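You operate a simulated robot arm through the tools that you are given. There is no shell and no other tool.

Carry out the task below with a simulated robot arm. There is one attempt and no reset: what you move stays moved.

JOB
Take the card holder and the clamp with the blue band off the small trolley's push bar.
Fine: holder first: open its knob and lift it off the stud; then open the clamp; both upright on top of the trolley; leave the clamp with the red band. Set down upright: card holder, screw clamp with the blue band.

It is judged by the outcome, as a careful person would: the job done as asked, and still so three seconds after it is handed in. It fails if anything else is knocked over, pushed out of place, dropped, spilled or broken.

ROBOT AND FRAMES
A 7-joint arm with a two-finger parallel gripper, fixed in place. Base frame: the origin is at the foot of the arm, x ahead of it, y to its left, z up. Lengths are in mm, angles in degrees, forces in N, time in s.
Its first joint turns from -166.0 to 166.0 degrees. Payload 1.57 kg.
Tool frame: the origin (TCP) lies between the finger pads and is the grasp point; the fingertips stand 30 mm ahead of it; z points along the fingers, y is the line along which they close. The gripper opens to 80 mm. The fingers are 17 mm wide and 12 mm thick; the gripper's body (40 by 82 mm) begins 80 mm behind the TCP.
Orientation is told as [roll, pitch, yaw] about the base's x, y, z axes, in that order, counted from this pose: with the fingers straight down and closing along the base's y, the tool's x points along the base's -x, its y along +y and its z along -z.

CONTROLS
- The arm moves only by the tool apply_moves. Its argument "moves" is a list of rows, each a list of 7 numbers: the turn, a rotation vector about the tool's x, y, z in degrees, then the shift along the tool's x, y, z in mm, then the gripper command, from -1 (shut) to 1 (fully open), values between in proportion. In form: [[ax, ay, az, dx, dy, dz, grip], ...]. A call has 1 to 20 rows; each row is the pose to reach, as a shift and turn from the pose commanded when the call began, along the tool's axes at that moment. A row lasts 0.2 s, in which the tool goes at most 50 mm and 8.6 degrees; a call with a longer step from one row to the next is refused whole, and so is a gripper value outside its range. Where a pose cannot be reached the arm comes as near as it can. A force on the tool above 40 N (or 10 N above the force at the start of the call, whichever is more), or a blocked arm, ends the call early, and 0.2 s more pass. Each finger travels about 153 mm/s and halts on what it meets, pressing with about 31 N; the grip force reading is that of the motor and also rises with nothing between the fingers. The clock runs only during rows and for 0.2 s after the last one: add rows that repeat a pose to give the fingers time. It gives the time, the measured TCP pose, the force on the tool (base axes), the opening and the grip force at its end, in the units of the frame above (readings bear some noise), with the torque about the TCP (base axes, N m) and any sound that the robot's microphone picked up.
- Cameras (640 x 400 px; columns grow to the right, rows downward): "scene" is fixed at [400.1, 496.6, 1622]; the picture's right is [0.71, -0.71, -0.02], its down [-0.71, -0.71, 0.01] and it looks along [-0.02, 0.01, -1.00] (base axes); focal length 262 px, centre (320, 200). "wrist" rides on the gripper at [72, -7, -122] in the tool frame; the picture's right is [0.09, 1.00, 0.00], its down [-0.84, 0.08, -0.54] and it looks along [-0.54, 0.05, 0.84] (tool axes); focal length 238 px, centre (320, 200). There is no depth. A picture from a camera that has moved, and an enlarged one, comes with that camera's place and axes in the base frame and with its lens. The place of the scene camera against the robot may be out by one fixed shift of up to 12 mm in any direction.
- camera(camera): a new picture of that camera. The clock stands still meanwhile.
- enlarge(camera, box): a new picture of the part [left, top, right, bottom] of that camera's present view, enlarged. The clock stands still meanwhile.
- job_done(): hands the job in; it is judged then, once.

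Nothing tells you positions but the pictures and the camera data. Unless the task says otherwise, let go and move clear before handing in.

The tools are called after "Call:" as a command line: name --pt "numbers of a row" for each row, then --argument value for the rest, lists and objects as JSON in quotes. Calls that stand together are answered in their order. apply_moves: Moves the arm, as the interface text tells. Its arguments: {"type":"object","properties":{"moves":{"type":"array","items":{"type":"array","items":{"type":"number"}}}},"required":["moves"]} The other tools are called the same way: camera (camera) takes a picture; enlarge (camera, box) takes an enlarged picture of a part of a camera's view; job_done () hands the job in.

At the start:

```text
time_s: 0.0
ee_pos: [322.1, 373.8, 1269.0]
orientation: [0.0, -0.1, 0.0]
force: [0.3, -0.1, 0.9]
moment: [0.0, -0.03, -0.01]
opening: 79.7
gripper_force: 0.1
```

scene: 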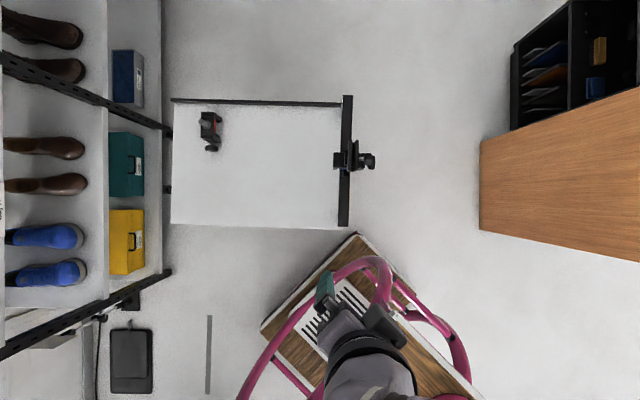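
wrist: 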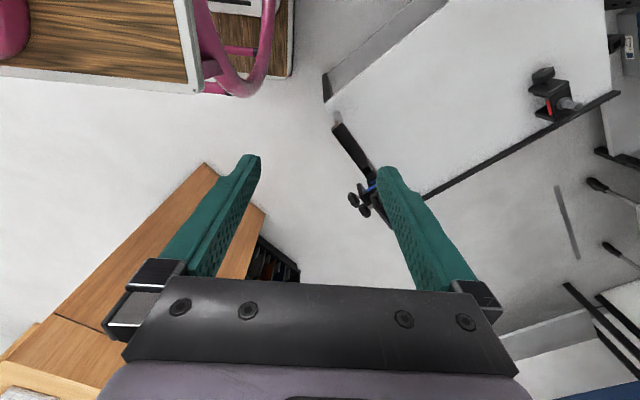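

I see a small white-topped trolley with a push bar on its right side in the scene view, and something clamped on the bar. A second clamp with a red band sits on the trolley top. I'll look closer before moving.

Call:
enlarge --camera "scene" --box '[300, 80, 400, 240]'

Call:
enlarge --camera "scene" --box '[150, 80, 400, 240]'

Call:
enlarge --camera "wrist" --box '[320, 100, 440, 240]'

Call:
enlarge --camera "scene" --box '[320, 130, 390, 180]'

```text
2.50 times, centred on (350, 160) of scene
camera zoom: at [400.1, 496.6, 1622.0], right [0.71, -0.71, -0.02], down [-0.71, -0.71, 0.01], along [-0.02, 0.01, -1.0], focal length 654 px, centre (245, 300)
```

zoom: 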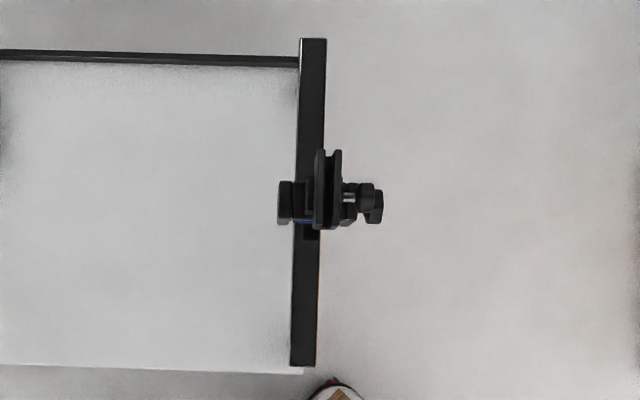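

```text
2.50 times, centred on (275, 160) of scene
camera zoom: at [400.1, 496.6, 1622.0], right [0.71, -0.71, -0.02], down [-0.71, -0.71, 0.01], along [-0.02, 0.01, -1.0], focal length 654 px, centre (432, 300)
```

zoom: 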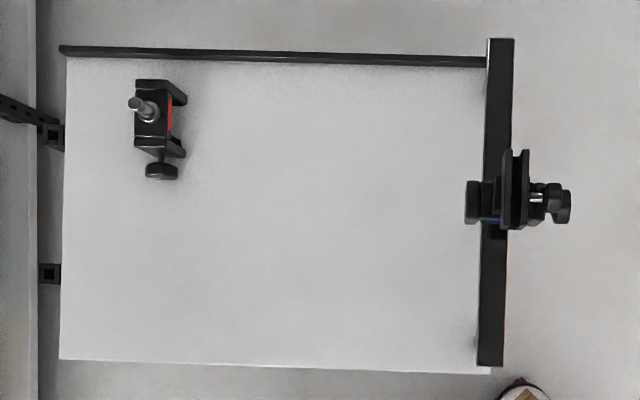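

```text
2.86 times, centred on (380, 170) of wrist
camera zoom: at [249.1, 367.6, 1392.0], right [-0.09, 1.0, 0.0], down [0.84, 0.08, 0.54], along [0.54, 0.05, -0.84], focal length 681 px, centre (149, 286)
```

zoom: 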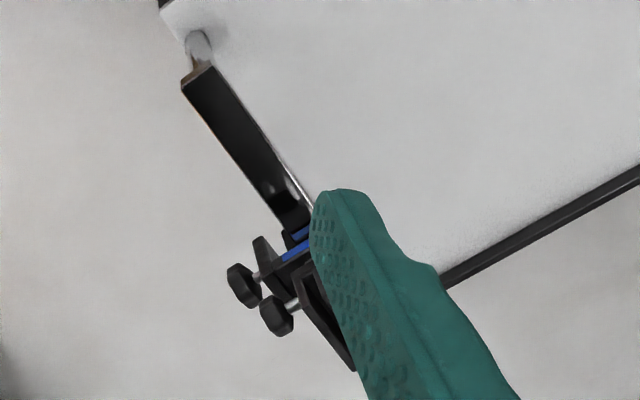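

```text
8.00 times, centred on (355, 155) of scene
camera zoom: at [400.1, 496.6, 1622.0], right [0.71, -0.71, -0.02], down [-0.71, -0.71, 0.01], along [-0.02, 0.01, -1.0], focal length 2092 px, centre (40, 560)
```

zoom: 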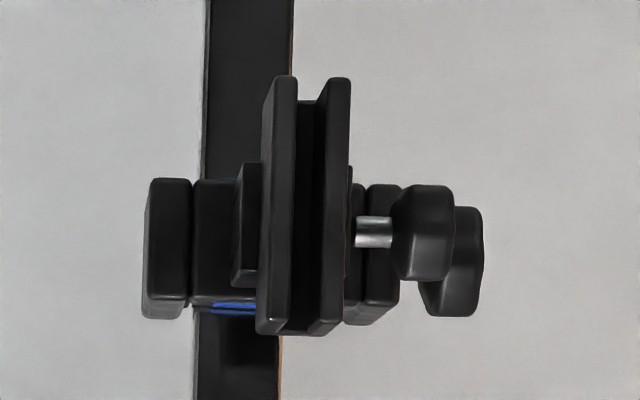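

The clamp sits around (523, 518, 890), the bar near z≈820 and the trolley top near z≈750. I'll swing the tool to horizontal on the outer side of the push bar, still high up, to get a side view.

Call:
apply_moves --pt "-2.5 6.1 2.5 -23 -2.4 12 1" --pt "-5 12.1 5 -46 -4.8 24 1" --pt "-7.5 18.2 7.5 -69 -7.2 36 1" --pt "-10 24.3 10 -92 -9.6 48 1" --pt "-12.6 30.3 12.6 -115 -12 60 1" --pt "-15.1 36.4 15.1 -138 -14.4 72 1" --pt "-17.6 42.5 17.6 -161 -16.8 84 1" --pt "-20.1 48.5 20.1 -184 -19.2 96 1" --pt "-22.6 54.6 22.6 -207 -21.6 108 1" --pt "-25.1 60.6 25.1 -230 -24 120 1" --pt "-27.7 66.7 27.7 -253 -26.4 132 1" --pt "-30.2 72.8 30.2 -276 -28.8 144 1" --pt "-32.7 78.8 32.7 -299 -31 156 1" --pt "-35.2 84.9 35.2 -320 -34 169 1"

Call:
camera --camera "wrist"

Call:
camera --camera "scene"

```text
time_s: 3.0
ee_pos: [640.1, 339.7, 1099.8]
orientation: [147.8, 89.9, 102.9]
force: [0.1, 1.4, 1.1]
moment: [0.01, 0.0, -0.01]
opening: 80.0
gripper_force: 0.1
```

```text
taken
camera wrist: at [722.0, 250.0, 1173.2], right [0.7, 0.7, 0.09], down [0.44, -0.33, -0.84], along [-0.56, 0.63, -0.54], focal length 238 px, centre (320, 200)
```

wrist: 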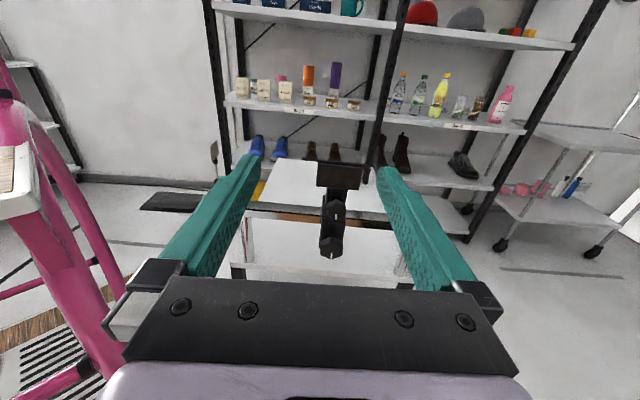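

```text
taken
```

scene: 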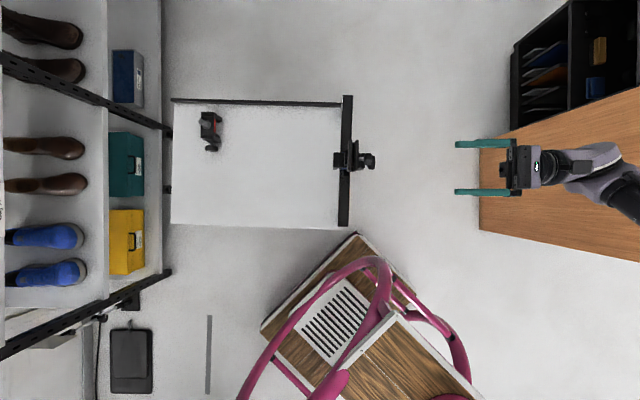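

The move worked and I have a clear front view of the clamp and holder. I'll enlarge it.

Call:
enlarge --camera "wrist" --box '[280, 145, 390, 275]'

Call:
enlarge --camera "wrist" --box '[220, 140, 420, 300]'

Call:
enlarge --camera "scene" --box '[185, 90, 245, 170]'

```text
3.08 times, centred on (335, 210) of wrist
camera zoom: at [722.0, 250.0, 1173.2], right [0.7, 0.7, 0.09], down [0.44, -0.33, -0.84], along [-0.56, 0.63, -0.54], focal length 733 px, centre (274, 169)
```

zoom: 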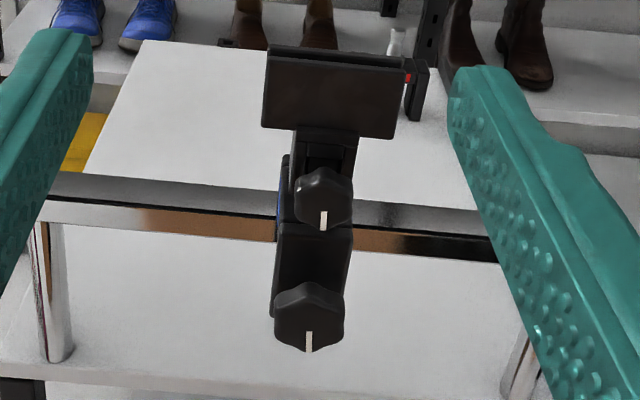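

```text
2.50 times, centred on (320, 220) of wrist
camera zoom: at [722.0, 250.0, 1173.2], right [0.7, 0.7, 0.09], down [0.44, -0.33, -0.84], along [-0.56, 0.63, -0.54], focal length 596 px, centre (320, 150)
```

zoom: 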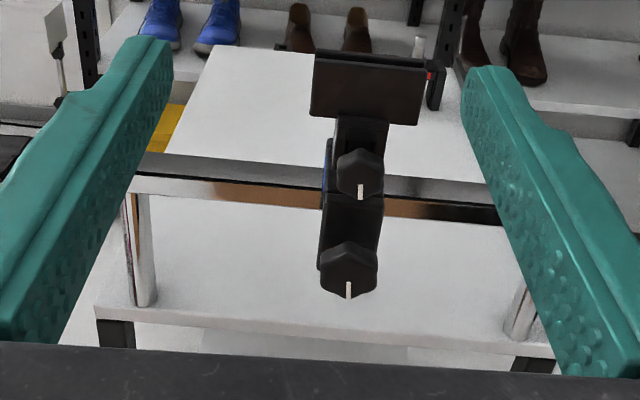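

```text
5.00 times, centred on (215, 130) of scene
camera zoom: at [400.1, 496.6, 1622.0], right [0.71, -0.71, -0.02], down [-0.71, -0.71, 0.01], along [-0.02, 0.01, -1.0], focal length 1307 px, centre (845, 550)
```

zoom: 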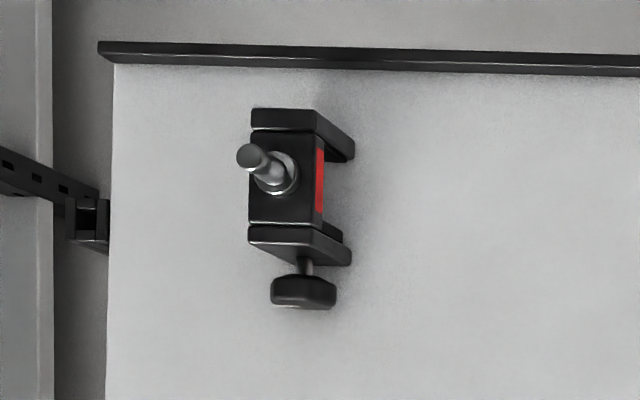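

Each piece shows its own knob: the holder's upper knob at about (544, 490, 966) and the clamp's lower knob at about (558, 476, 906). I'll move closer and in line with the upper knob for better measurements.

Call:
apply_moves --pt "0 0 0 -27 8 6 1" --pt "0 0 0 -54 16 12 1" --pt "0 0 0 -81 24 18 1" --pt "0 0 0 -108 32 24 1" --pt "0 0 0 -134 38 30 1"

Call:
camera --camera "wrist"

Call:
enlarge --camera "wrist" --box '[240, 80, 400, 240]'

Call:
camera --camera "scene"

```text
time_s: 4.2
ee_pos: [646.5, 386.8, 965.8]
orientation: [31.0, 90.0, -14.0]
force: [0.1, 0.6, 0.1]
moment: [0.03, -0.01, -0.04]
opening: 80.2
gripper_force: 0.0
```

```text
taken
camera wrist: at [727.7, 297.1, 1038.6], right [0.7, 0.7, 0.09], down [0.44, -0.33, -0.84], along [-0.56, 0.63, -0.54], focal length 238 px, centre (320, 200)
```

wrist: 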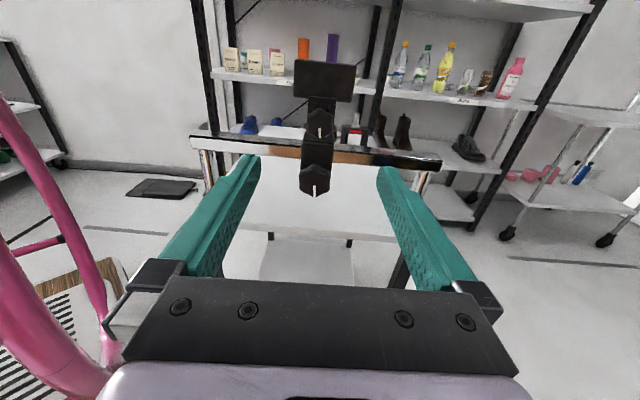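

```text
2.50 times, centred on (320, 160) of wrist
camera zoom: at [727.7, 297.1, 1038.6], right [0.7, 0.7, 0.09], down [0.44, -0.33, -0.84], along [-0.56, 0.63, -0.54], focal length 596 px, centre (320, 300)
```

zoom: 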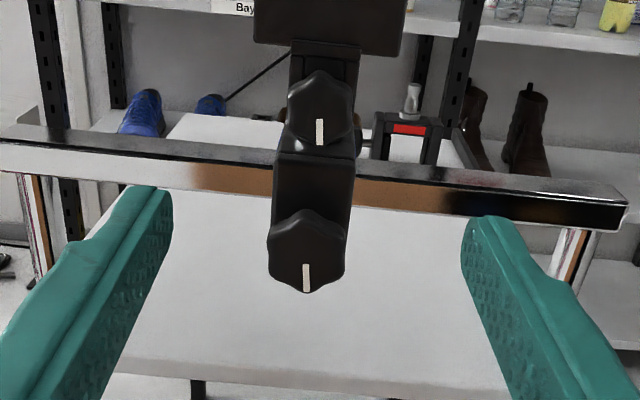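

```text
taken
```

scene: 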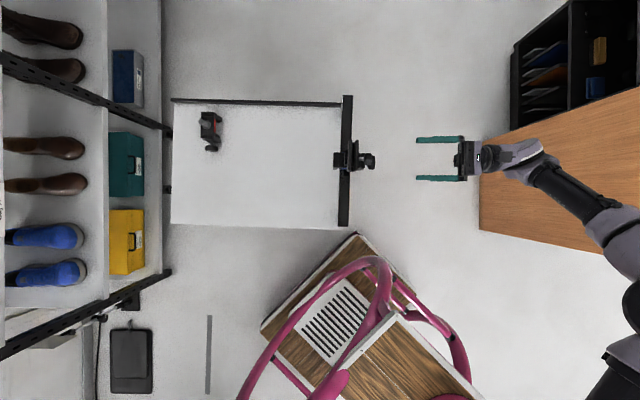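

Triangulating from both wrist views gives the holder knob's centre at z≈967 with its face at u≈46. The clamp knob's centre is at z≈902 with its face at u≈59, and both lie at v≈732. I'll look at the knob shapes in detail.

Call:
enlarge --camera "wrist" --box '[290, 50, 360, 120]'

Call:
enlarge --camera "wrist" --box '[285, 110, 355, 205]'

```text
5.71 times, centred on (325, 85) of wrist
camera zoom: at [727.7, 297.1, 1038.6], right [0.7, 0.7, 0.09], down [0.44, -0.33, -0.84], along [-0.56, 0.63, -0.54], focal length 1362 px, centre (291, 857)
```

zoom: 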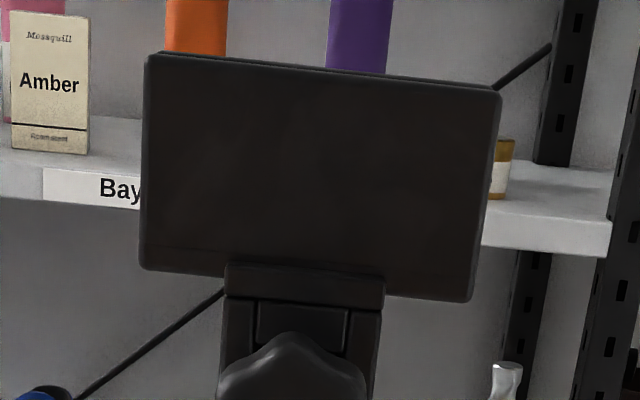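

```text
4.21 times, centred on (320, 158) of wrist
camera zoom: at [727.7, 297.1, 1038.6], right [0.7, 0.7, 0.09], down [0.44, -0.33, -0.84], along [-0.56, 0.63, -0.54], focal length 1004 px, centre (320, 379)
```

zoom: 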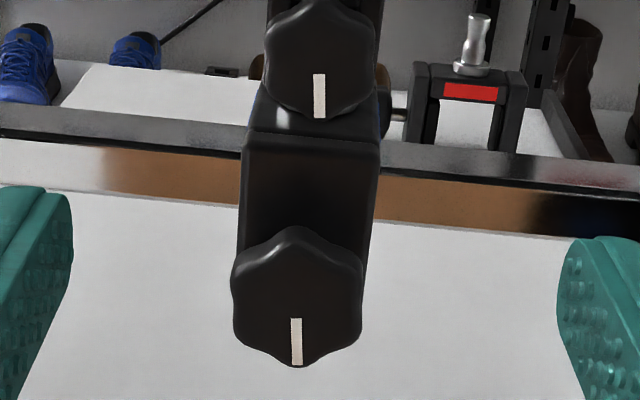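

The knobs are six-lobed, with lobes at top and bottom, so a horizontal grip sits nicely in the side valleys. The bar is about 1.8° off my axis, so I'll correct the yaw, approach partway and check.

Call:
apply_moves --pt "-0.9 0 0 1.5 1 25 1" --pt "-1.8 0 0 3 1.5 50 1" --pt "-1.8 0 0 3 1.5 75 0.5" --pt "-1.8 0 0 3 1.5 80 0.5" --pt "-1.8 0 0 3 1.5 80 0.5"

Call:
camera --camera "wrist"

Call:
enlarge --camera "wrist" --box '[260, 80, 380, 220]'

Call:
enlarge --camera "scene" --box '[320, 120, 440, 200]'

```text
time_s: 5.4
ee_pos: [592.2, 445.8, 969.5]
orientation: [13.3, 90.0, -33.7]
force: [0.5, 0.2, 0.6]
moment: [0.01, -0.01, -0.02]
opening: 60.1
gripper_force: 0.1
```

```text
taken
camera wrist: at [669.9, 353.2, 1041.7], right [0.73, 0.68, 0.09], down [0.43, -0.34, -0.84], along [-0.54, 0.65, -0.54], focal length 238 px, centre (320, 200)
```

wrist: 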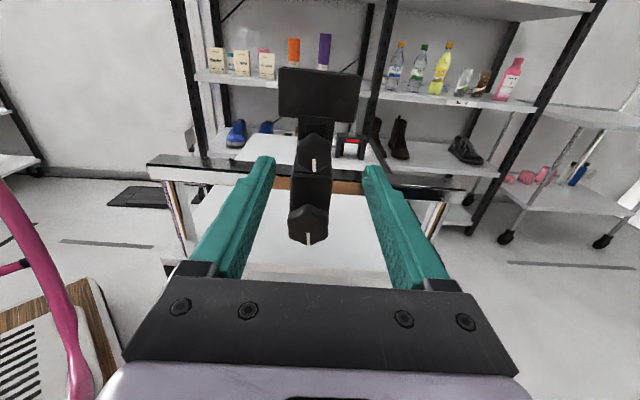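

```text
2.86 times, centred on (320, 150) of wrist
camera zoom: at [669.9, 353.2, 1041.7], right [0.73, 0.68, 0.09], down [0.43, -0.34, -0.84], along [-0.54, 0.65, -0.54], focal length 681 px, centre (320, 343)
```

zoom: 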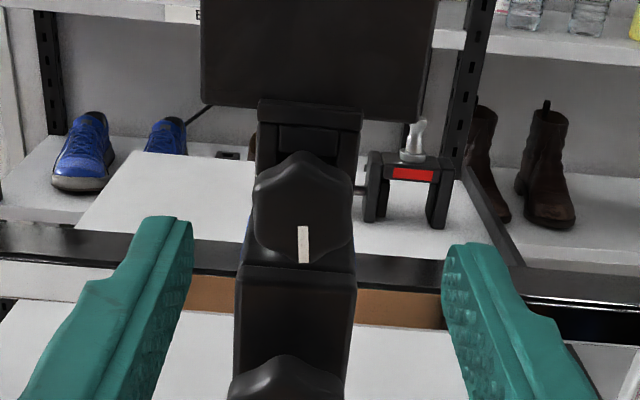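

```text
5.00 times, centred on (380, 160) of scene
camera zoom: at [400.1, 496.6, 1622.0], right [0.71, -0.71, -0.02], down [-0.71, -0.71, 0.01], along [-0.02, 0.01, -1.0], focal length 1307 px, centre (20, 400)
```

zoom: 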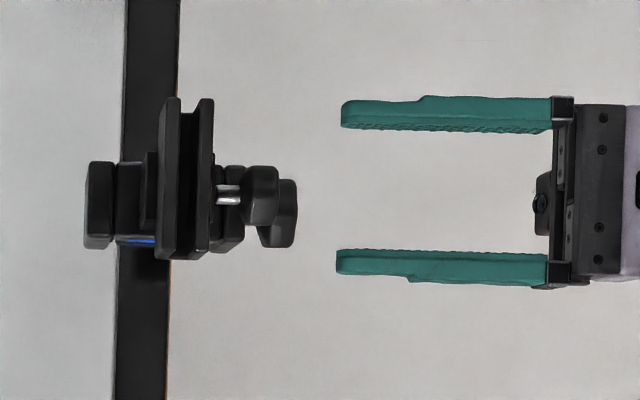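

The scene view shows the fingers lined up with the upper knob to within about 3 mm. I'll correct that, advance over the knob and close.

Call:
apply_moves --pt "0 0 0 -0.5 -3 10 0.5" --pt "0 0 0 -0.5 -3 28 0.5" --pt "0 0 0 -0.5 -3 46 0.5" --pt "0 0 0 -0.5 -3 46 0.5"

Call:
enlarge --camera "wrist" --box '[250, 120, 390, 260]'

Call:
enlarge --camera "scene" --box '[320, 120, 440, 200]'

```text
time_s: 6.4
ee_pos: [557.9, 476.8, 969.9]
orientation: [24.9, 90.0, -21.8]
force: [-1.5, 0.2, 0.5]
moment: [-0.02, 0.0, 0.01]
opening: 60.1
gripper_force: 0.1
```

```text
2.86 times, centred on (320, 190) of wrist
camera zoom: at [635.8, 384.7, 1041.9], right [0.73, 0.68, 0.09], down [0.43, -0.34, -0.84], along [-0.54, 0.65, -0.54], focal length 681 px, centre (320, 229)
```

zoom: 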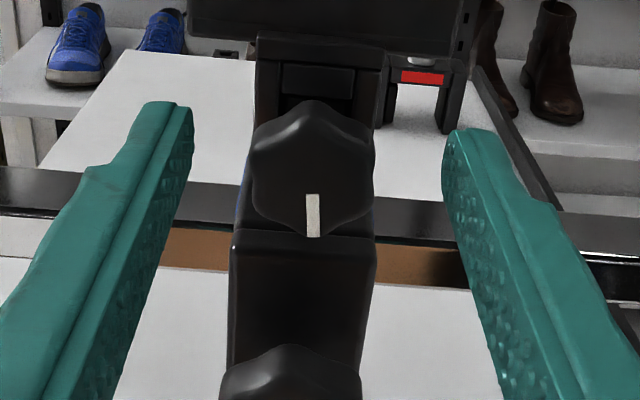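

```text
5.00 times, centred on (380, 160) of scene
camera zoom: at [400.1, 496.6, 1622.0], right [0.71, -0.71, -0.02], down [-0.71, -0.71, 0.01], along [-0.02, 0.01, -1.0], focal length 1307 px, centre (20, 400)
```

zoom: 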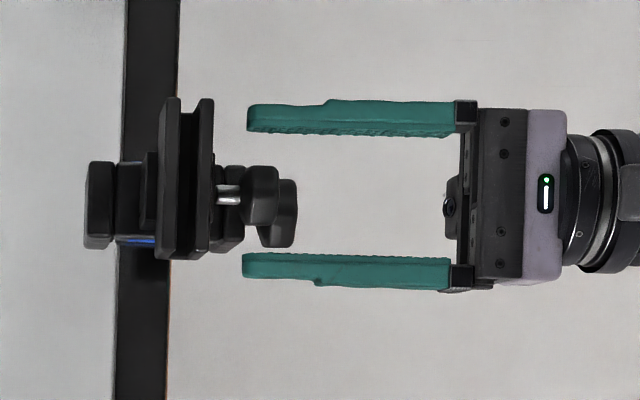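

The knob is centred between the fingers to about 1 mm. Next I close on it.

Call:
apply_moves --pt "0 0 0 0 -1 0 0" --pt "0 0 0 0 -1 0 -0.2" --pt "0 0 0 0 -1 0 -1" --pt "0 0 0 0 -1 0 -1"

Call:
enlarge --camera "scene" --box '[320, 120, 440, 200]'

Call:
enlarge --camera "wrist" --box '[250, 120, 390, 260]'

```text
time_s: 7.4
ee_pos: [557.3, 475.5, 968.7]
orientation: [-3.3, 90.0, -50.1]
force: [-0.7, -0.2, -0.4]
moment: [0.03, 0.0, 0.09]
opening: 28.6
gripper_force: 30.9
```

```text
5.00 times, centred on (380, 160) of scene
camera zoom: at [400.1, 496.6, 1622.0], right [0.71, -0.71, -0.02], down [-0.71, -0.71, 0.01], along [-0.02, 0.01, -1.0], focal length 1307 px, centre (20, 400)
```

zoom: 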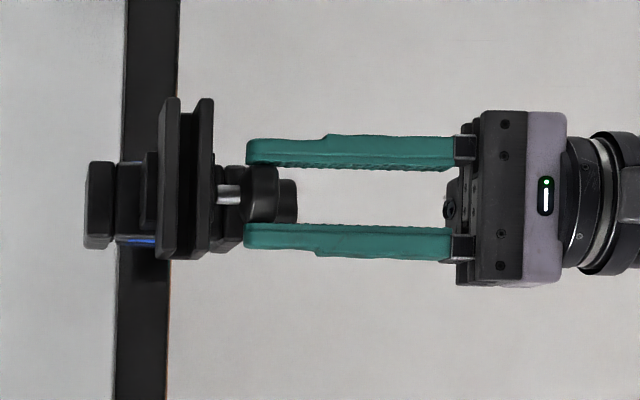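

```text
2.86 times, centred on (320, 190) of wrist
camera zoom: at [635.2, 383.9, 1041.6], right [0.73, 0.68, 0.09], down [0.43, -0.34, -0.84], along [-0.54, 0.65, -0.54], focal length 681 px, centre (320, 229)
```

zoom: 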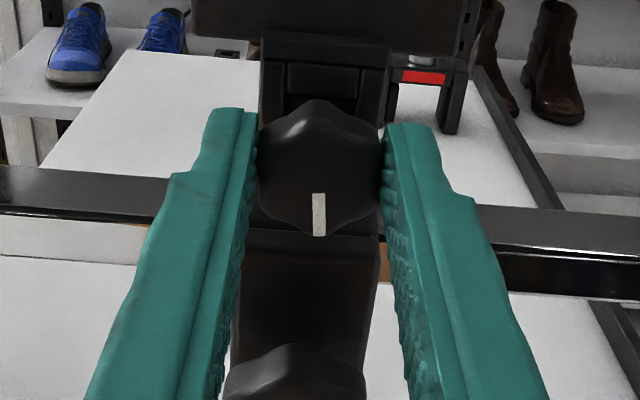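

There's a solid 28.6 mm grip on the holder knob with almost no side force. I'll start turning anticlockwise (negative about tool z) by a small amount and check the torque.

Call:
apply_moves --pt "0 0 -6 0 0 0 -1" --pt "0 0 -12 0 0 0 -1" --pt "0 0 -18 0 0 0 -1" --pt "0 0 -24 0 0 0 -1" --pt "0 0 -30 0 0 0 -1"

Call:
enlarge --camera "scene" --box '[320, 120, 440, 200]'

Call:
enlarge --camera "wrist" --box '[250, 120, 390, 260]'

```text
time_s: 8.6
ee_pos: [557.0, 476.0, 967.8]
orientation: [89.9, 59.8, 43.3]
force: [-7.3, -4.1, -0.4]
moment: [0.0, 0.1, 0.62]
opening: 28.7
gripper_force: 31.3
```

```text
5.00 times, centred on (380, 160) of scene
camera zoom: at [400.1, 496.6, 1622.0], right [0.71, -0.71, -0.02], down [-0.71, -0.71, 0.01], along [-0.02, 0.01, -1.0], focal length 1307 px, centre (20, 400)
```

zoom: 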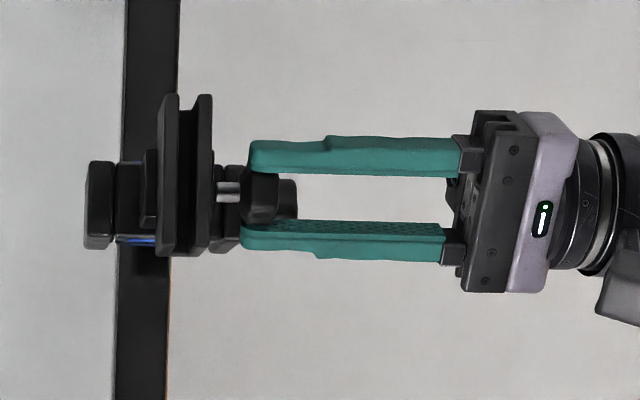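

```text
2.86 times, centred on (320, 190) of wrist
camera zoom: at [609.1, 359.5, 1028.1], right [0.59, 0.56, 0.58], down [0.73, -0.06, -0.69], along [-0.35, 0.83, -0.44], focal length 681 px, centre (320, 229)
```

zoom: 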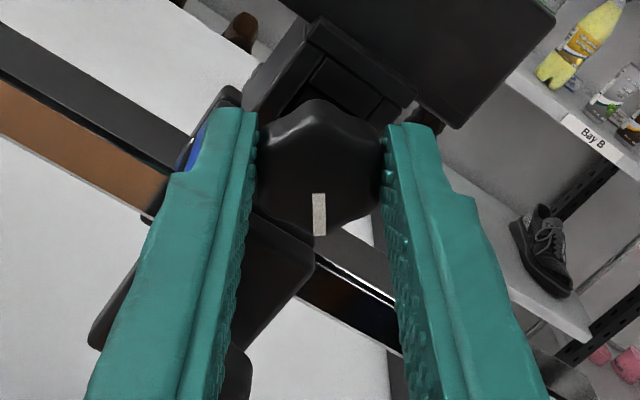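

The knob turns with the gripper and the holder stays put, with only a small side force. I'll continue turning.

Call:
apply_moves --pt "0 0 -7 0 -0.3 0 -1" --pt "0 0 -14 0 -0.6 0 -1" --pt "0 0 -21 0 -0.8 0 -1" --pt "0 0 -28 0 -0.8 0 -1" --pt "0 0 -35 0 -0.8 0 -1" --pt "0 0 -42 0 -0.8 0 -1" --pt "0 0 -49 0 -0.8 0 -1" --pt "0 0 -56 0 -0.8 0 -1" --pt "0 0 -60 0 -0.8 0 -1"

Call:
enlarge --camera "scene" --box '[320, 120, 440, 200]'

Call:
enlarge --camera "wrist" --box '[250, 120, 390, 260]'

```text
time_s: 10.6
ee_pos: [556.4, 476.1, 967.9]
orientation: [90.0, -0.1, 43.2]
force: [-15.2, 4.2, -14.9]
moment: [-0.58, -0.39, 0.49]
opening: 28.8
gripper_force: 31.7
```

```text
5.00 times, centred on (380, 160) of scene
camera zoom: at [400.1, 496.6, 1622.0], right [0.71, -0.71, -0.02], down [-0.71, -0.71, 0.01], along [-0.02, 0.01, -1.0], focal length 1307 px, centre (20, 400)
```

zoom: 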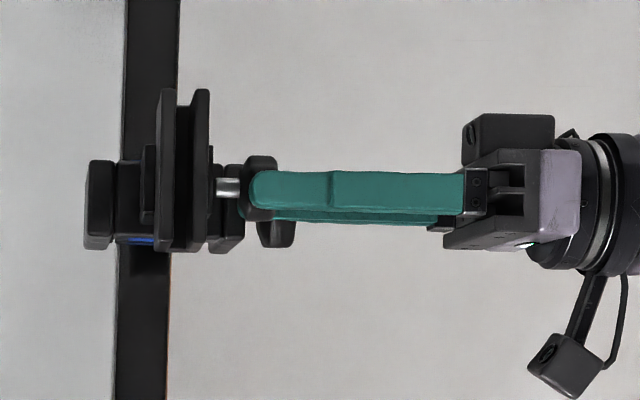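

```text
2.86 times, centred on (320, 190) of wrist
camera zoom: at [587.1, 339.0, 961.7], right [-0.07, -0.06, 1.0], down [0.98, 0.18, 0.08], along [-0.18, 0.98, 0.05], focal length 681 px, centre (320, 229)
```

zoom: 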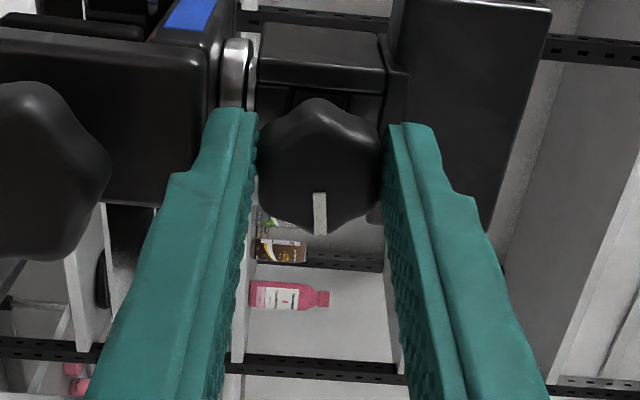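

The knob has turned 90°, but the force built up and shows that the knob's true axis sits slightly below my rotation centre. I'll shift a little to relieve it before going on.

Call:
apply_moves --pt "0 0 0 1 -1 0.3 -1" --pt "0 0 0 1.5 -1.5 0.5 -1" --pt "0 0 0 1.5 -1.5 0.5 -1"

Call:
enlarge --camera "scene" --box '[320, 120, 440, 200]'

```text
time_s: 11.4
ee_pos: [556.0, 475.3, 968.0]
orientation: [89.9, 0.0, 43.1]
force: [-2.0, 10.0, -5.1]
moment: [-0.12, -0.13, -0.35]
opening: 28.9
gripper_force: 31.2
```

```text
5.00 times, centred on (380, 160) of scene
camera zoom: at [400.1, 496.6, 1622.0], right [0.71, -0.71, -0.02], down [-0.71, -0.71, 0.01], along [-0.02, 0.01, -1.0], focal length 1307 px, centre (20, 400)
```

zoom: 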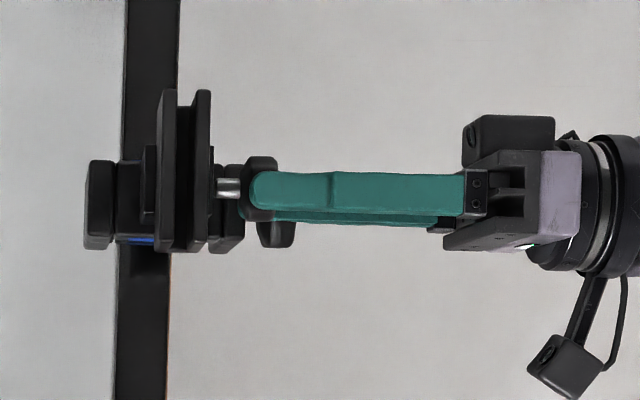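

The side force has dropped. I'll check how the holder now sits before turning more.

Call:
enlarge --camera "scene" --box '[320, 130, 390, 180]'

Call:
camera --camera "wrist"

Call:
enlarge --camera "wrist" --box '[200, 90, 440, 250]'

```text
8.00 times, centred on (355, 155) of scene
camera zoom: at [400.1, 496.6, 1622.0], right [0.71, -0.71, -0.02], down [-0.71, -0.71, 0.01], along [-0.02, 0.01, -1.0], focal length 2092 px, centre (40, 560)
```

zoom: 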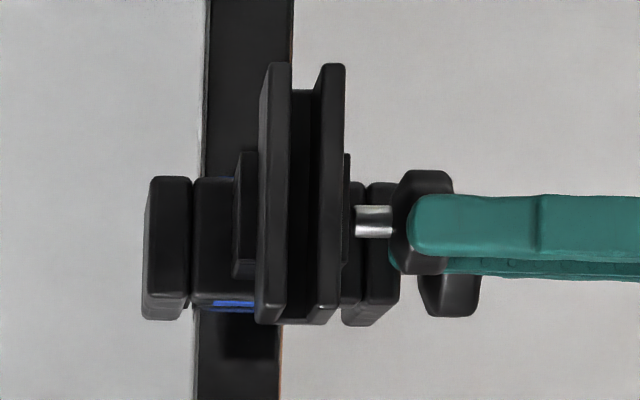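

```text
taken
camera wrist: at [586.6, 338.5, 961.4], right [-0.07, -0.06, 1.0], down [0.98, 0.18, 0.08], along [-0.18, 0.98, 0.05], focal length 238 px, centre (320, 200)
```

wrist: 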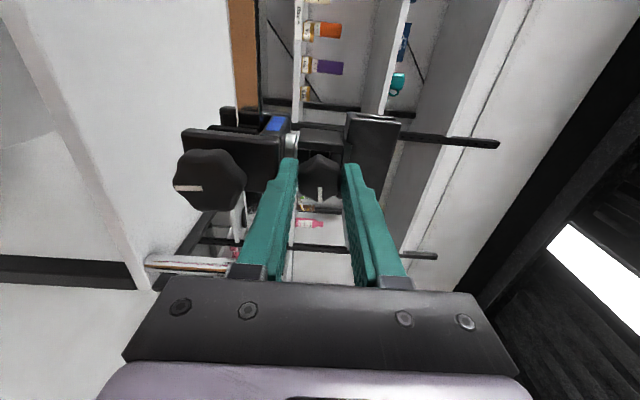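

```text
2.50 times, centred on (320, 170) of wrist
camera zoom: at [586.6, 338.5, 961.4], right [-0.07, -0.06, 1.0], down [0.98, 0.18, 0.08], along [-0.18, 0.98, 0.05], focal length 596 px, centre (320, 275)
```

zoom: 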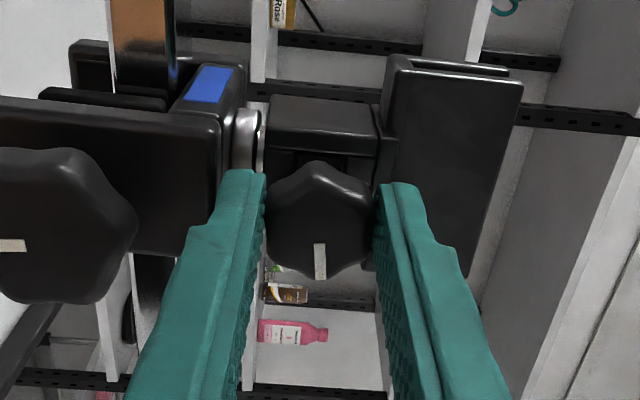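

The holder has shifted about 4 mm on the stud, which suggests the knob is already releasing. I'll keep turning in the same grip and watch for resistance.

Call:
apply_moves --pt "0 0 -7 0 0 0 -1" --pt "0 0 -14 0 0 0 -1" --pt "0 0 -21 0 0 0 -1" --pt "0 0 -28 0 0 0 -1" --pt "0 0 -30 0 0 0 -1"

Call:
enlarge --camera "scene" --box '[320, 120, 440, 200]'

```text
time_s: 12.6
ee_pos: [555.4, 474.8, 967.0]
orientation: [90.0, -30.1, 43.1]
force: [-3.1, -2.9, -3.4]
moment: [-0.23, -0.11, 0.24]
opening: 28.7
gripper_force: 30.9
```

```text
5.00 times, centred on (380, 160) of scene
camera zoom: at [400.1, 496.6, 1622.0], right [0.71, -0.71, -0.02], down [-0.71, -0.71, 0.01], along [-0.02, 0.01, -1.0], focal length 1307 px, centre (20, 400)
```

zoom: 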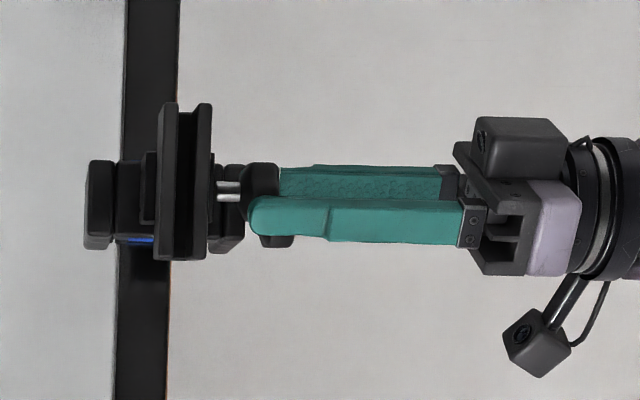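

Call:
enlarge --camera "wrist" --box '[200, 90, 440, 250]'

Call:
enlarge --camera "scene" --box '[320, 130, 390, 180]'

```text
2.50 times, centred on (320, 170) of wrist
camera zoom: at [595.4, 346.6, 925.8], right [-0.42, -0.4, 0.82], down [0.87, 0.07, 0.49], along [-0.25, 0.92, 0.31], focal length 596 px, centre (320, 275)
```

zoom: 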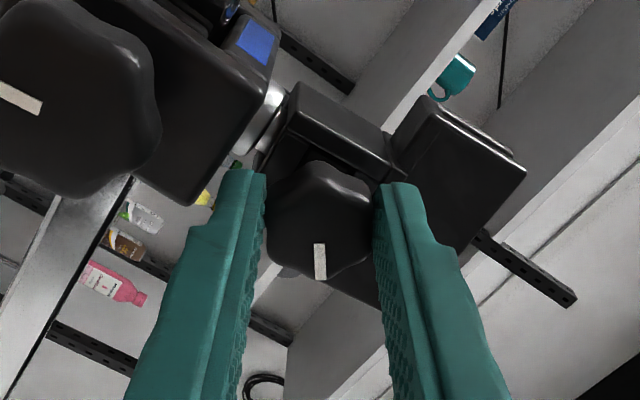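

```text
8.00 times, centred on (355, 155) of scene
camera zoom: at [400.1, 496.6, 1622.0], right [0.71, -0.71, -0.02], down [-0.71, -0.71, 0.01], along [-0.02, 0.01, -1.0], focal length 2092 px, centre (40, 560)
```

zoom: 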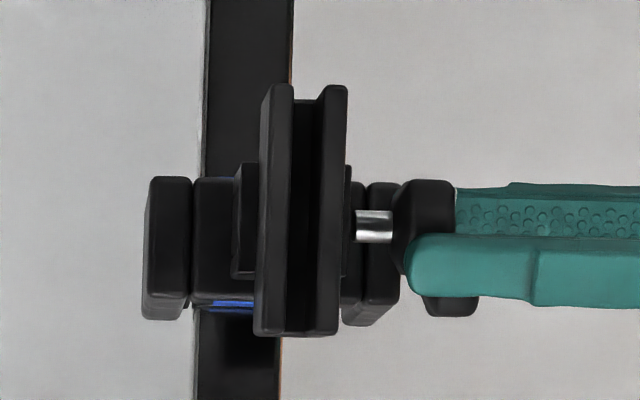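

The knob is turning freely and the shaft is lengthening. I'll continue another 60° in the same grip.

Call:
apply_moves --pt "0 0 -7 0 0 0 -1" --pt "0 0 -14 0 0 0 -1" --pt "0 0 -21 0 0 0 -1" --pt "0 0 -28 0 0 0 -1" --pt "0 0 -35 0 0 0 -1" --pt "0 0 -42 0 0 0 -1" --pt "0 0 -49 0 0 0 -1" --pt "0 0 -56 0 0 0 -1" --pt "0 0 -60 0 0 0 -1"

Call:
enlarge --camera "scene" --box '[320, 120, 440, 200]'

Call:
enlarge --camera "wrist" --box '[200, 90, 440, 250]'

```text
time_s: 14.6
ee_pos: [556.4, 474.9, 967.2]
orientation: [-54.2, -90.0, -172.8]
force: [9.4, 10.2, -2.7]
moment: [-0.42, 0.08, -0.86]
opening: 28.8
gripper_force: 30.8
```

```text
5.00 times, centred on (380, 160) of scene
camera zoom: at [400.1, 496.6, 1622.0], right [0.71, -0.71, -0.02], down [-0.71, -0.71, 0.01], along [-0.02, 0.01, -1.0], focal length 1307 px, centre (20, 400)
```

zoom: 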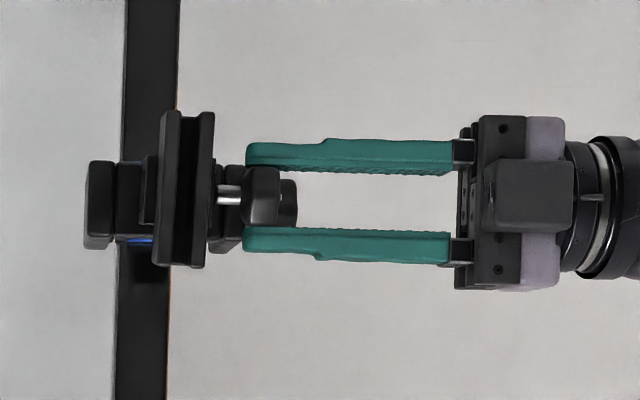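

```text
2.50 times, centred on (320, 170) of wrist
camera zoom: at [643.8, 391.7, 895.1], right [-0.73, -0.68, -0.09], down [0.31, -0.45, 0.84], along [-0.61, 0.58, 0.54], focal length 596 px, centre (320, 275)
```

zoom: 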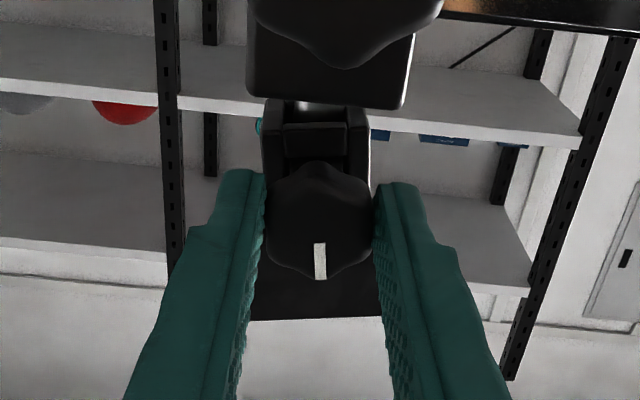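

The knob has turned 180° with no wrist limit, and the shaft looks slightly longer. I'll release, back off and see how the holder settles.

Call:
apply_moves --pt "0 0 0 0 0 0 0" --pt "0 0 0 0 0 0 0.25" --pt "0 0 0 0 0 0 0.25" --pt "0 0 0 0 0 -20 0.25" --pt "0 0 0 0 0 -45 0.25"

Call:
enlarge --camera "scene" --box '[320, 130, 390, 180]'

Call:
enlarge --camera "wrist" --box '[200, 90, 440, 250]'

```text
time_s: 15.8
ee_pos: [585.7, 442.4, 966.8]
orientation: [-27.7, -90.0, 161.1]
force: [0.6, -0.5, 0.3]
moment: [0.0, 0.01, 0.0]
opening: 50.2
gripper_force: 0.1
```

```text
8.00 times, centred on (355, 155) of scene
camera zoom: at [400.1, 496.6, 1622.0], right [0.71, -0.71, -0.02], down [-0.71, -0.71, 0.01], along [-0.02, 0.01, -1.0], focal length 2092 px, centre (40, 560)
```

zoom: 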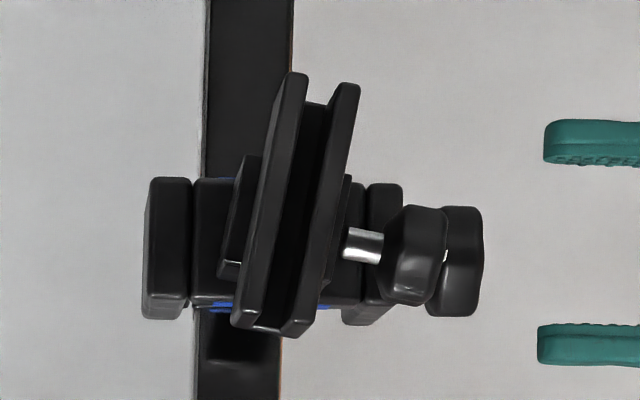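

```text
2.50 times, centred on (320, 170) of wrist
camera zoom: at [673.4, 359.5, 896.4], right [-0.72, -0.68, -0.09], down [0.32, -0.45, 0.84], along [-0.61, 0.58, 0.54], focal length 596 px, centre (320, 275)
```

zoom: 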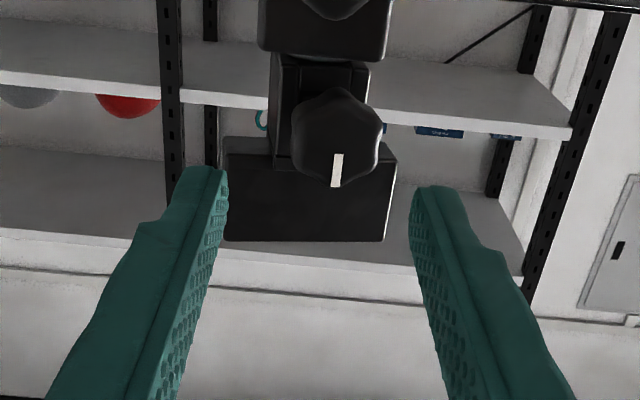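

With the knob released, the holder swivelled a few degrees freely on the stud, so the clamping is open. I'll swing the gripper up to point straight down over the holder, fingers across the two plates, for a gentle lift test.

Call:
apply_moves --pt "4.72 4.06 4.72 -33 0 -12 0.25" --pt "9.44 8.12 9.44 -66 -1 -24 0.25" --pt "14.16 12.2 14.16 -100 -1 -36 0.25" --pt "18.9 16.25 18.9 -133 -1.5 -48 0.25" --pt "23.6 20.3 23.6 -133 -1.5 -48 0.25" --pt "28.3 24.4 28.3 -133 -1.5 -48 0.25" --pt "33.0 28.4 33.0 -133 -1.5 -48 0.25" --pt "37.75 32.5 37.75 -133 -1.5 -48 0.25" --pt "42.5 36.6 42.5 -133 -1.5 -48 0.25" --pt "47.2 40.6 47.2 -133 -1.5 -48 0.25" --pt "51.9 44.7 51.9 -133 -1.5 -48 0.25" --pt "56.6 48.75 56.6 -133 -1.5 -48 0.25" --pt "61.3 52.8 61.3 -140 -1.5 -10 0.25" --pt "66.1 56.9 66.1 -148 -1.2 30 0.25" --pt "70.8 60.9 70.8 -156 -1 70 0.25" --pt "75.5 65.0 75.5 -163 -0.9 109 0.25"

Call:
camera --camera "wrist"

Call:
camera --camera "scene"

```text
time_s: 19.2
ee_pos: [515.0, 519.6, 1129.0]
orientation: [-0.1, -0.2, 34.5]
force: [0.6, 0.0, 0.4]
moment: [0.05, 0.09, -0.03]
opening: 49.9
gripper_force: 0.1
```

```text
taken
camera wrist: at [457.6, 474.7, 1252.2], right [-0.64, 0.77, 0.0], down [0.65, 0.54, 0.54], along [0.42, 0.35, -0.84], focal length 238 px, centre (320, 200)
```

wrist: 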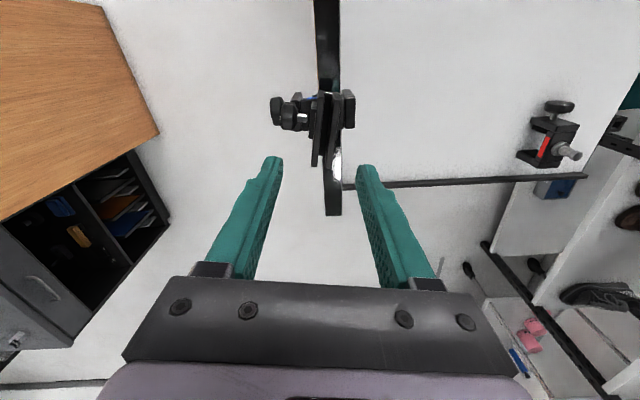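

```text
taken
```

scene: 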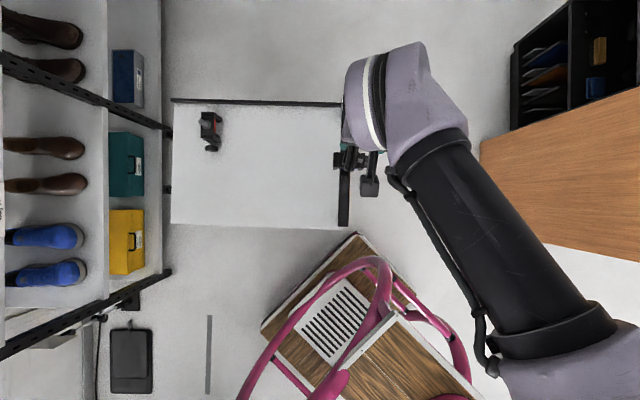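

Call:
enlarge --camera "wrist" --box '[250, 80, 390, 200]'

```text
3.33 times, centred on (320, 140) of wrist
camera zoom: at [457.6, 474.7, 1252.2], right [-0.64, 0.77, 0.0], down [0.65, 0.54, 0.54], along [0.42, 0.35, -0.84], focal length 794 px, centre (320, 400)
```

zoom: 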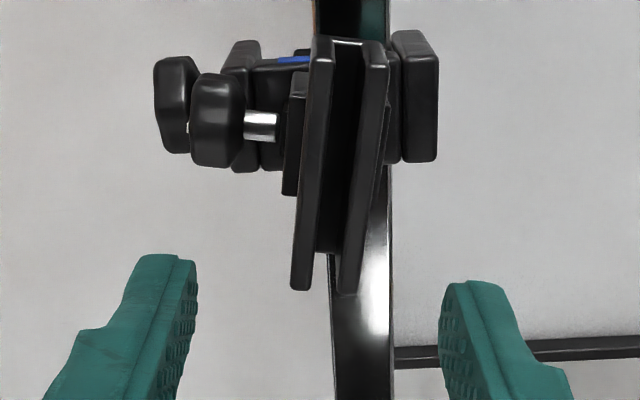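

The plates are centred about 3 mm from the tool axis and the yaw is aligned. I'll correct and descend partway, then check.

Call:
apply_moves --pt "0 0 0 3 3.5 25 0.25" --pt "0 0 0 3 3.5 50 0.25" --pt "0 0 0 3 3.5 70 0.25" --pt "0 0 0 3 3.5 70 0.25"

Call:
enlarge --camera "wrist" --box '[230, 80, 410, 240]'

```text
time_s: 20.2
ee_pos: [508.2, 522.7, 1060.5]
orientation: [0.0, 0.0, 34.6]
force: [0.5, 0.0, 0.2]
moment: [0.04, 0.03, 0.0]
opening: 50.0
gripper_force: 0.0
```

```text
2.50 times, centred on (320, 160) of wrist
camera zoom: at [452.1, 477.5, 1182.3], right [-0.64, 0.77, 0.0], down [0.64, 0.54, 0.54], along [0.42, 0.35, -0.84], focal length 596 px, centre (320, 300)
```

zoom: 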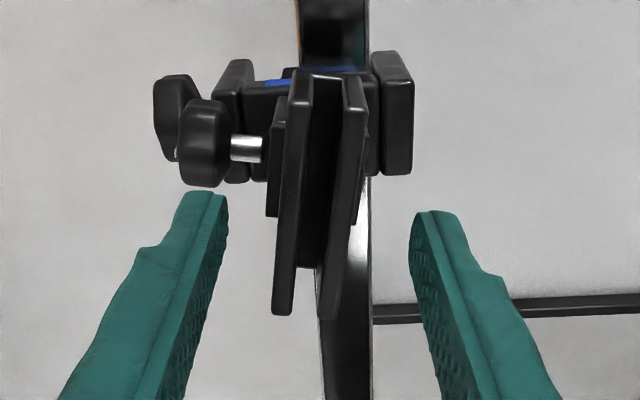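

Call:
apply_moves --pt "0 0 0 2 -1.5 15 0.25" --pt "0 0 0 2 -1.5 30 0.25" --pt "0 0 0 2 -1.5 30 0.25"

Call:
enlarge --camera "wrist" --box '[230, 100, 410, 260]'

```text
time_s: 21.0
ee_pos: [507.6, 520.7, 1029.6]
orientation: [0.0, 0.0, 34.7]
force: [0.5, -0.2, 0.8]
moment: [0.0, 0.0, -0.01]
opening: 50.1
gripper_force: 0.1
```

```text
2.50 times, centred on (320, 180) of wrist
camera zoom: at [450.7, 475.1, 1151.9], right [-0.64, 0.77, 0.0], down [0.64, 0.54, 0.54], along [0.42, 0.35, -0.84], focal length 596 px, centre (320, 250)
```

zoom: 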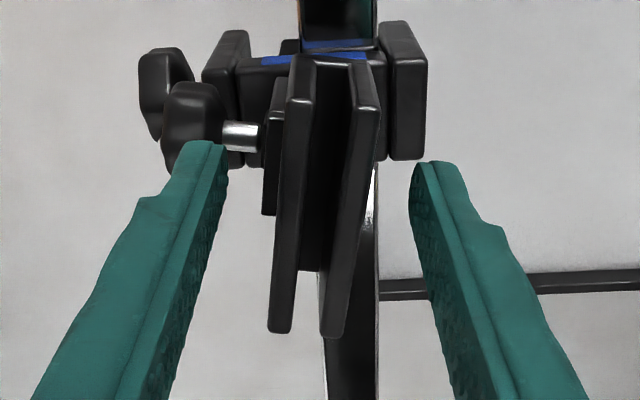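

Call:
apply_moves --pt "0 0 0 0 0 0 -0.2" --pt "0 0 0 0 0 0 -0.4" --pt "0 0 0 0 0 0 -1" --pt "0 0 0 0 0 0 -1"

Call:
enlarge --camera "wrist" --box '[230, 100, 410, 260]'

```text
time_s: 22.0
ee_pos: [505.7, 520.3, 1029.6]
orientation: [0.0, -0.1, 34.7]
force: [0.4, -0.1, 0.4]
moment: [-0.03, 0.02, 0.01]
opening: 21.5
gripper_force: 30.6
```

```text
2.50 times, centred on (320, 180) of wrist
camera zoom: at [450.7, 475.1, 1152.0], right [-0.64, 0.77, 0.0], down [0.64, 0.54, 0.54], along [0.42, 0.35, -0.84], focal length 596 px, centre (320, 250)
```

zoom: 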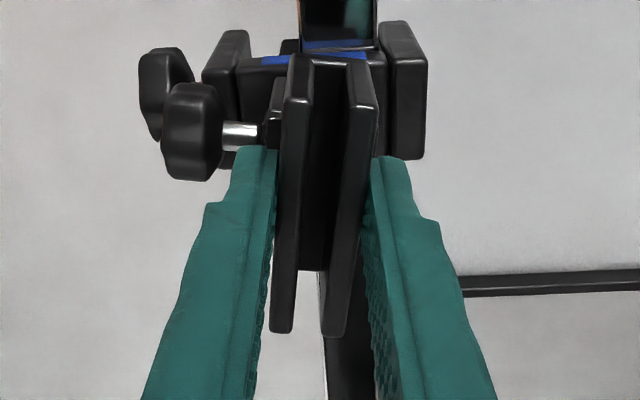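

The plates are gripped at 21.5 mm with no side load. I'll test-lift by a few mm and read the force.

Call:
apply_moves --pt "0 0 0 0 0 -1 -1" --pt "0 0 0 0 0 -2 -1" --pt "0 0 0 0 0 -3 -1"

Call:
enlarge --camera "wrist" --box '[230, 100, 410, 260]'

```text
time_s: 22.8
ee_pos: [507.6, 519.8, 1034.2]
orientation: [0.1, -0.1, 34.6]
force: [1.3, 0.3, -1.9]
moment: [0.02, 0.03, 0.0]
opening: 21.3
gripper_force: 31.2
```

```text
2.50 times, centred on (320, 180) of wrist
camera zoom: at [450.9, 475.5, 1155.5], right [-0.64, 0.77, 0.0], down [0.64, 0.54, 0.54], along [0.42, 0.35, -0.84], focal length 596 px, centre (320, 250)
```

zoom: 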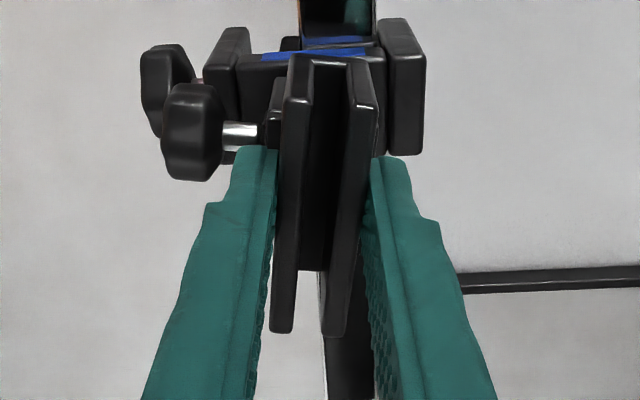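

The holder comes up with only about 2 N, which is its own weight. I'll keep lifting straight up.

Call:
apply_moves --pt "0 0 0 0 0 -3 -1" --pt "0 0 0 0 0 -6 -1" --pt "0 0 0 0 0 -9 -1" --pt "0 0 0 0 0 -12 -1" --pt "0 0 0 0 0 -16 -1" --pt "0 0 0 0 0 -20 -1" --pt "0 0 0 0 0 -25 -1" --pt "0 0 0 0 0 -30 -1" --pt "0 0 0 0 0 -36 -1" --pt "0 0 0 0 0 -42 -1" --pt "0 0 0 0 0 -50 -1"

Call:
enlarge --camera "wrist" --box '[230, 60, 410, 220]'

Call:
enlarge --camera "scene" --box '[300, 110, 400, 190]'

```text
time_s: 25.2
ee_pos: [507.8, 521.1, 1083.1]
orientation: [0.0, 0.1, 34.7]
force: [0.3, 0.0, -2.1]
moment: [0.0, -0.03, -0.02]
opening: 21.6
gripper_force: 31.1
```

```text
2.50 times, centred on (320, 140) of wrist
camera zoom: at [451.0, 475.9, 1205.8], right [-0.64, 0.77, 0.0], down [0.64, 0.54, 0.54], along [0.42, 0.35, -0.84], focal length 596 px, centre (320, 350)
```

zoom: 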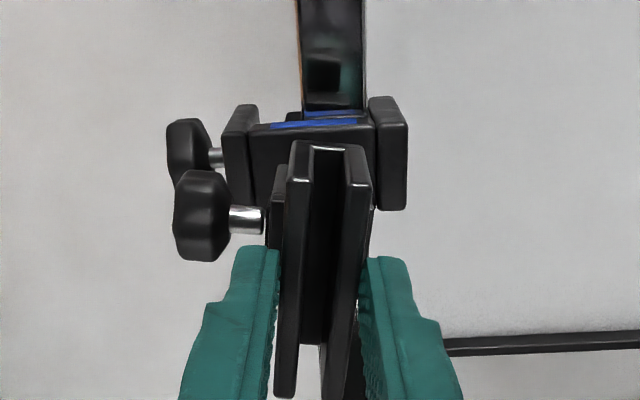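

```text
5.00 times, centred on (350, 150) of scene
camera zoom: at [400.1, 496.6, 1622.0], right [0.71, -0.71, -0.02], down [-0.71, -0.71, 0.01], along [-0.02, 0.01, -1.0], focal length 1307 px, centre (170, 450)
```

zoom: 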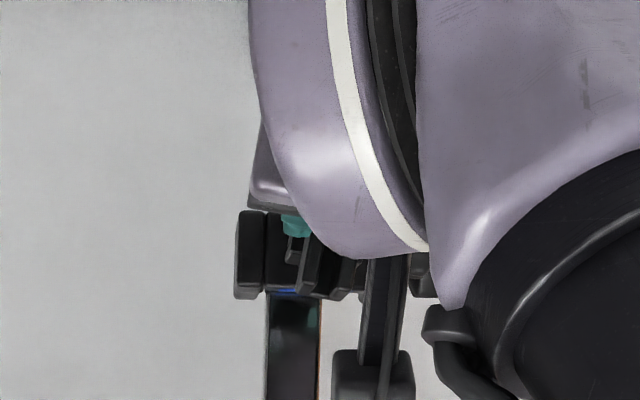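

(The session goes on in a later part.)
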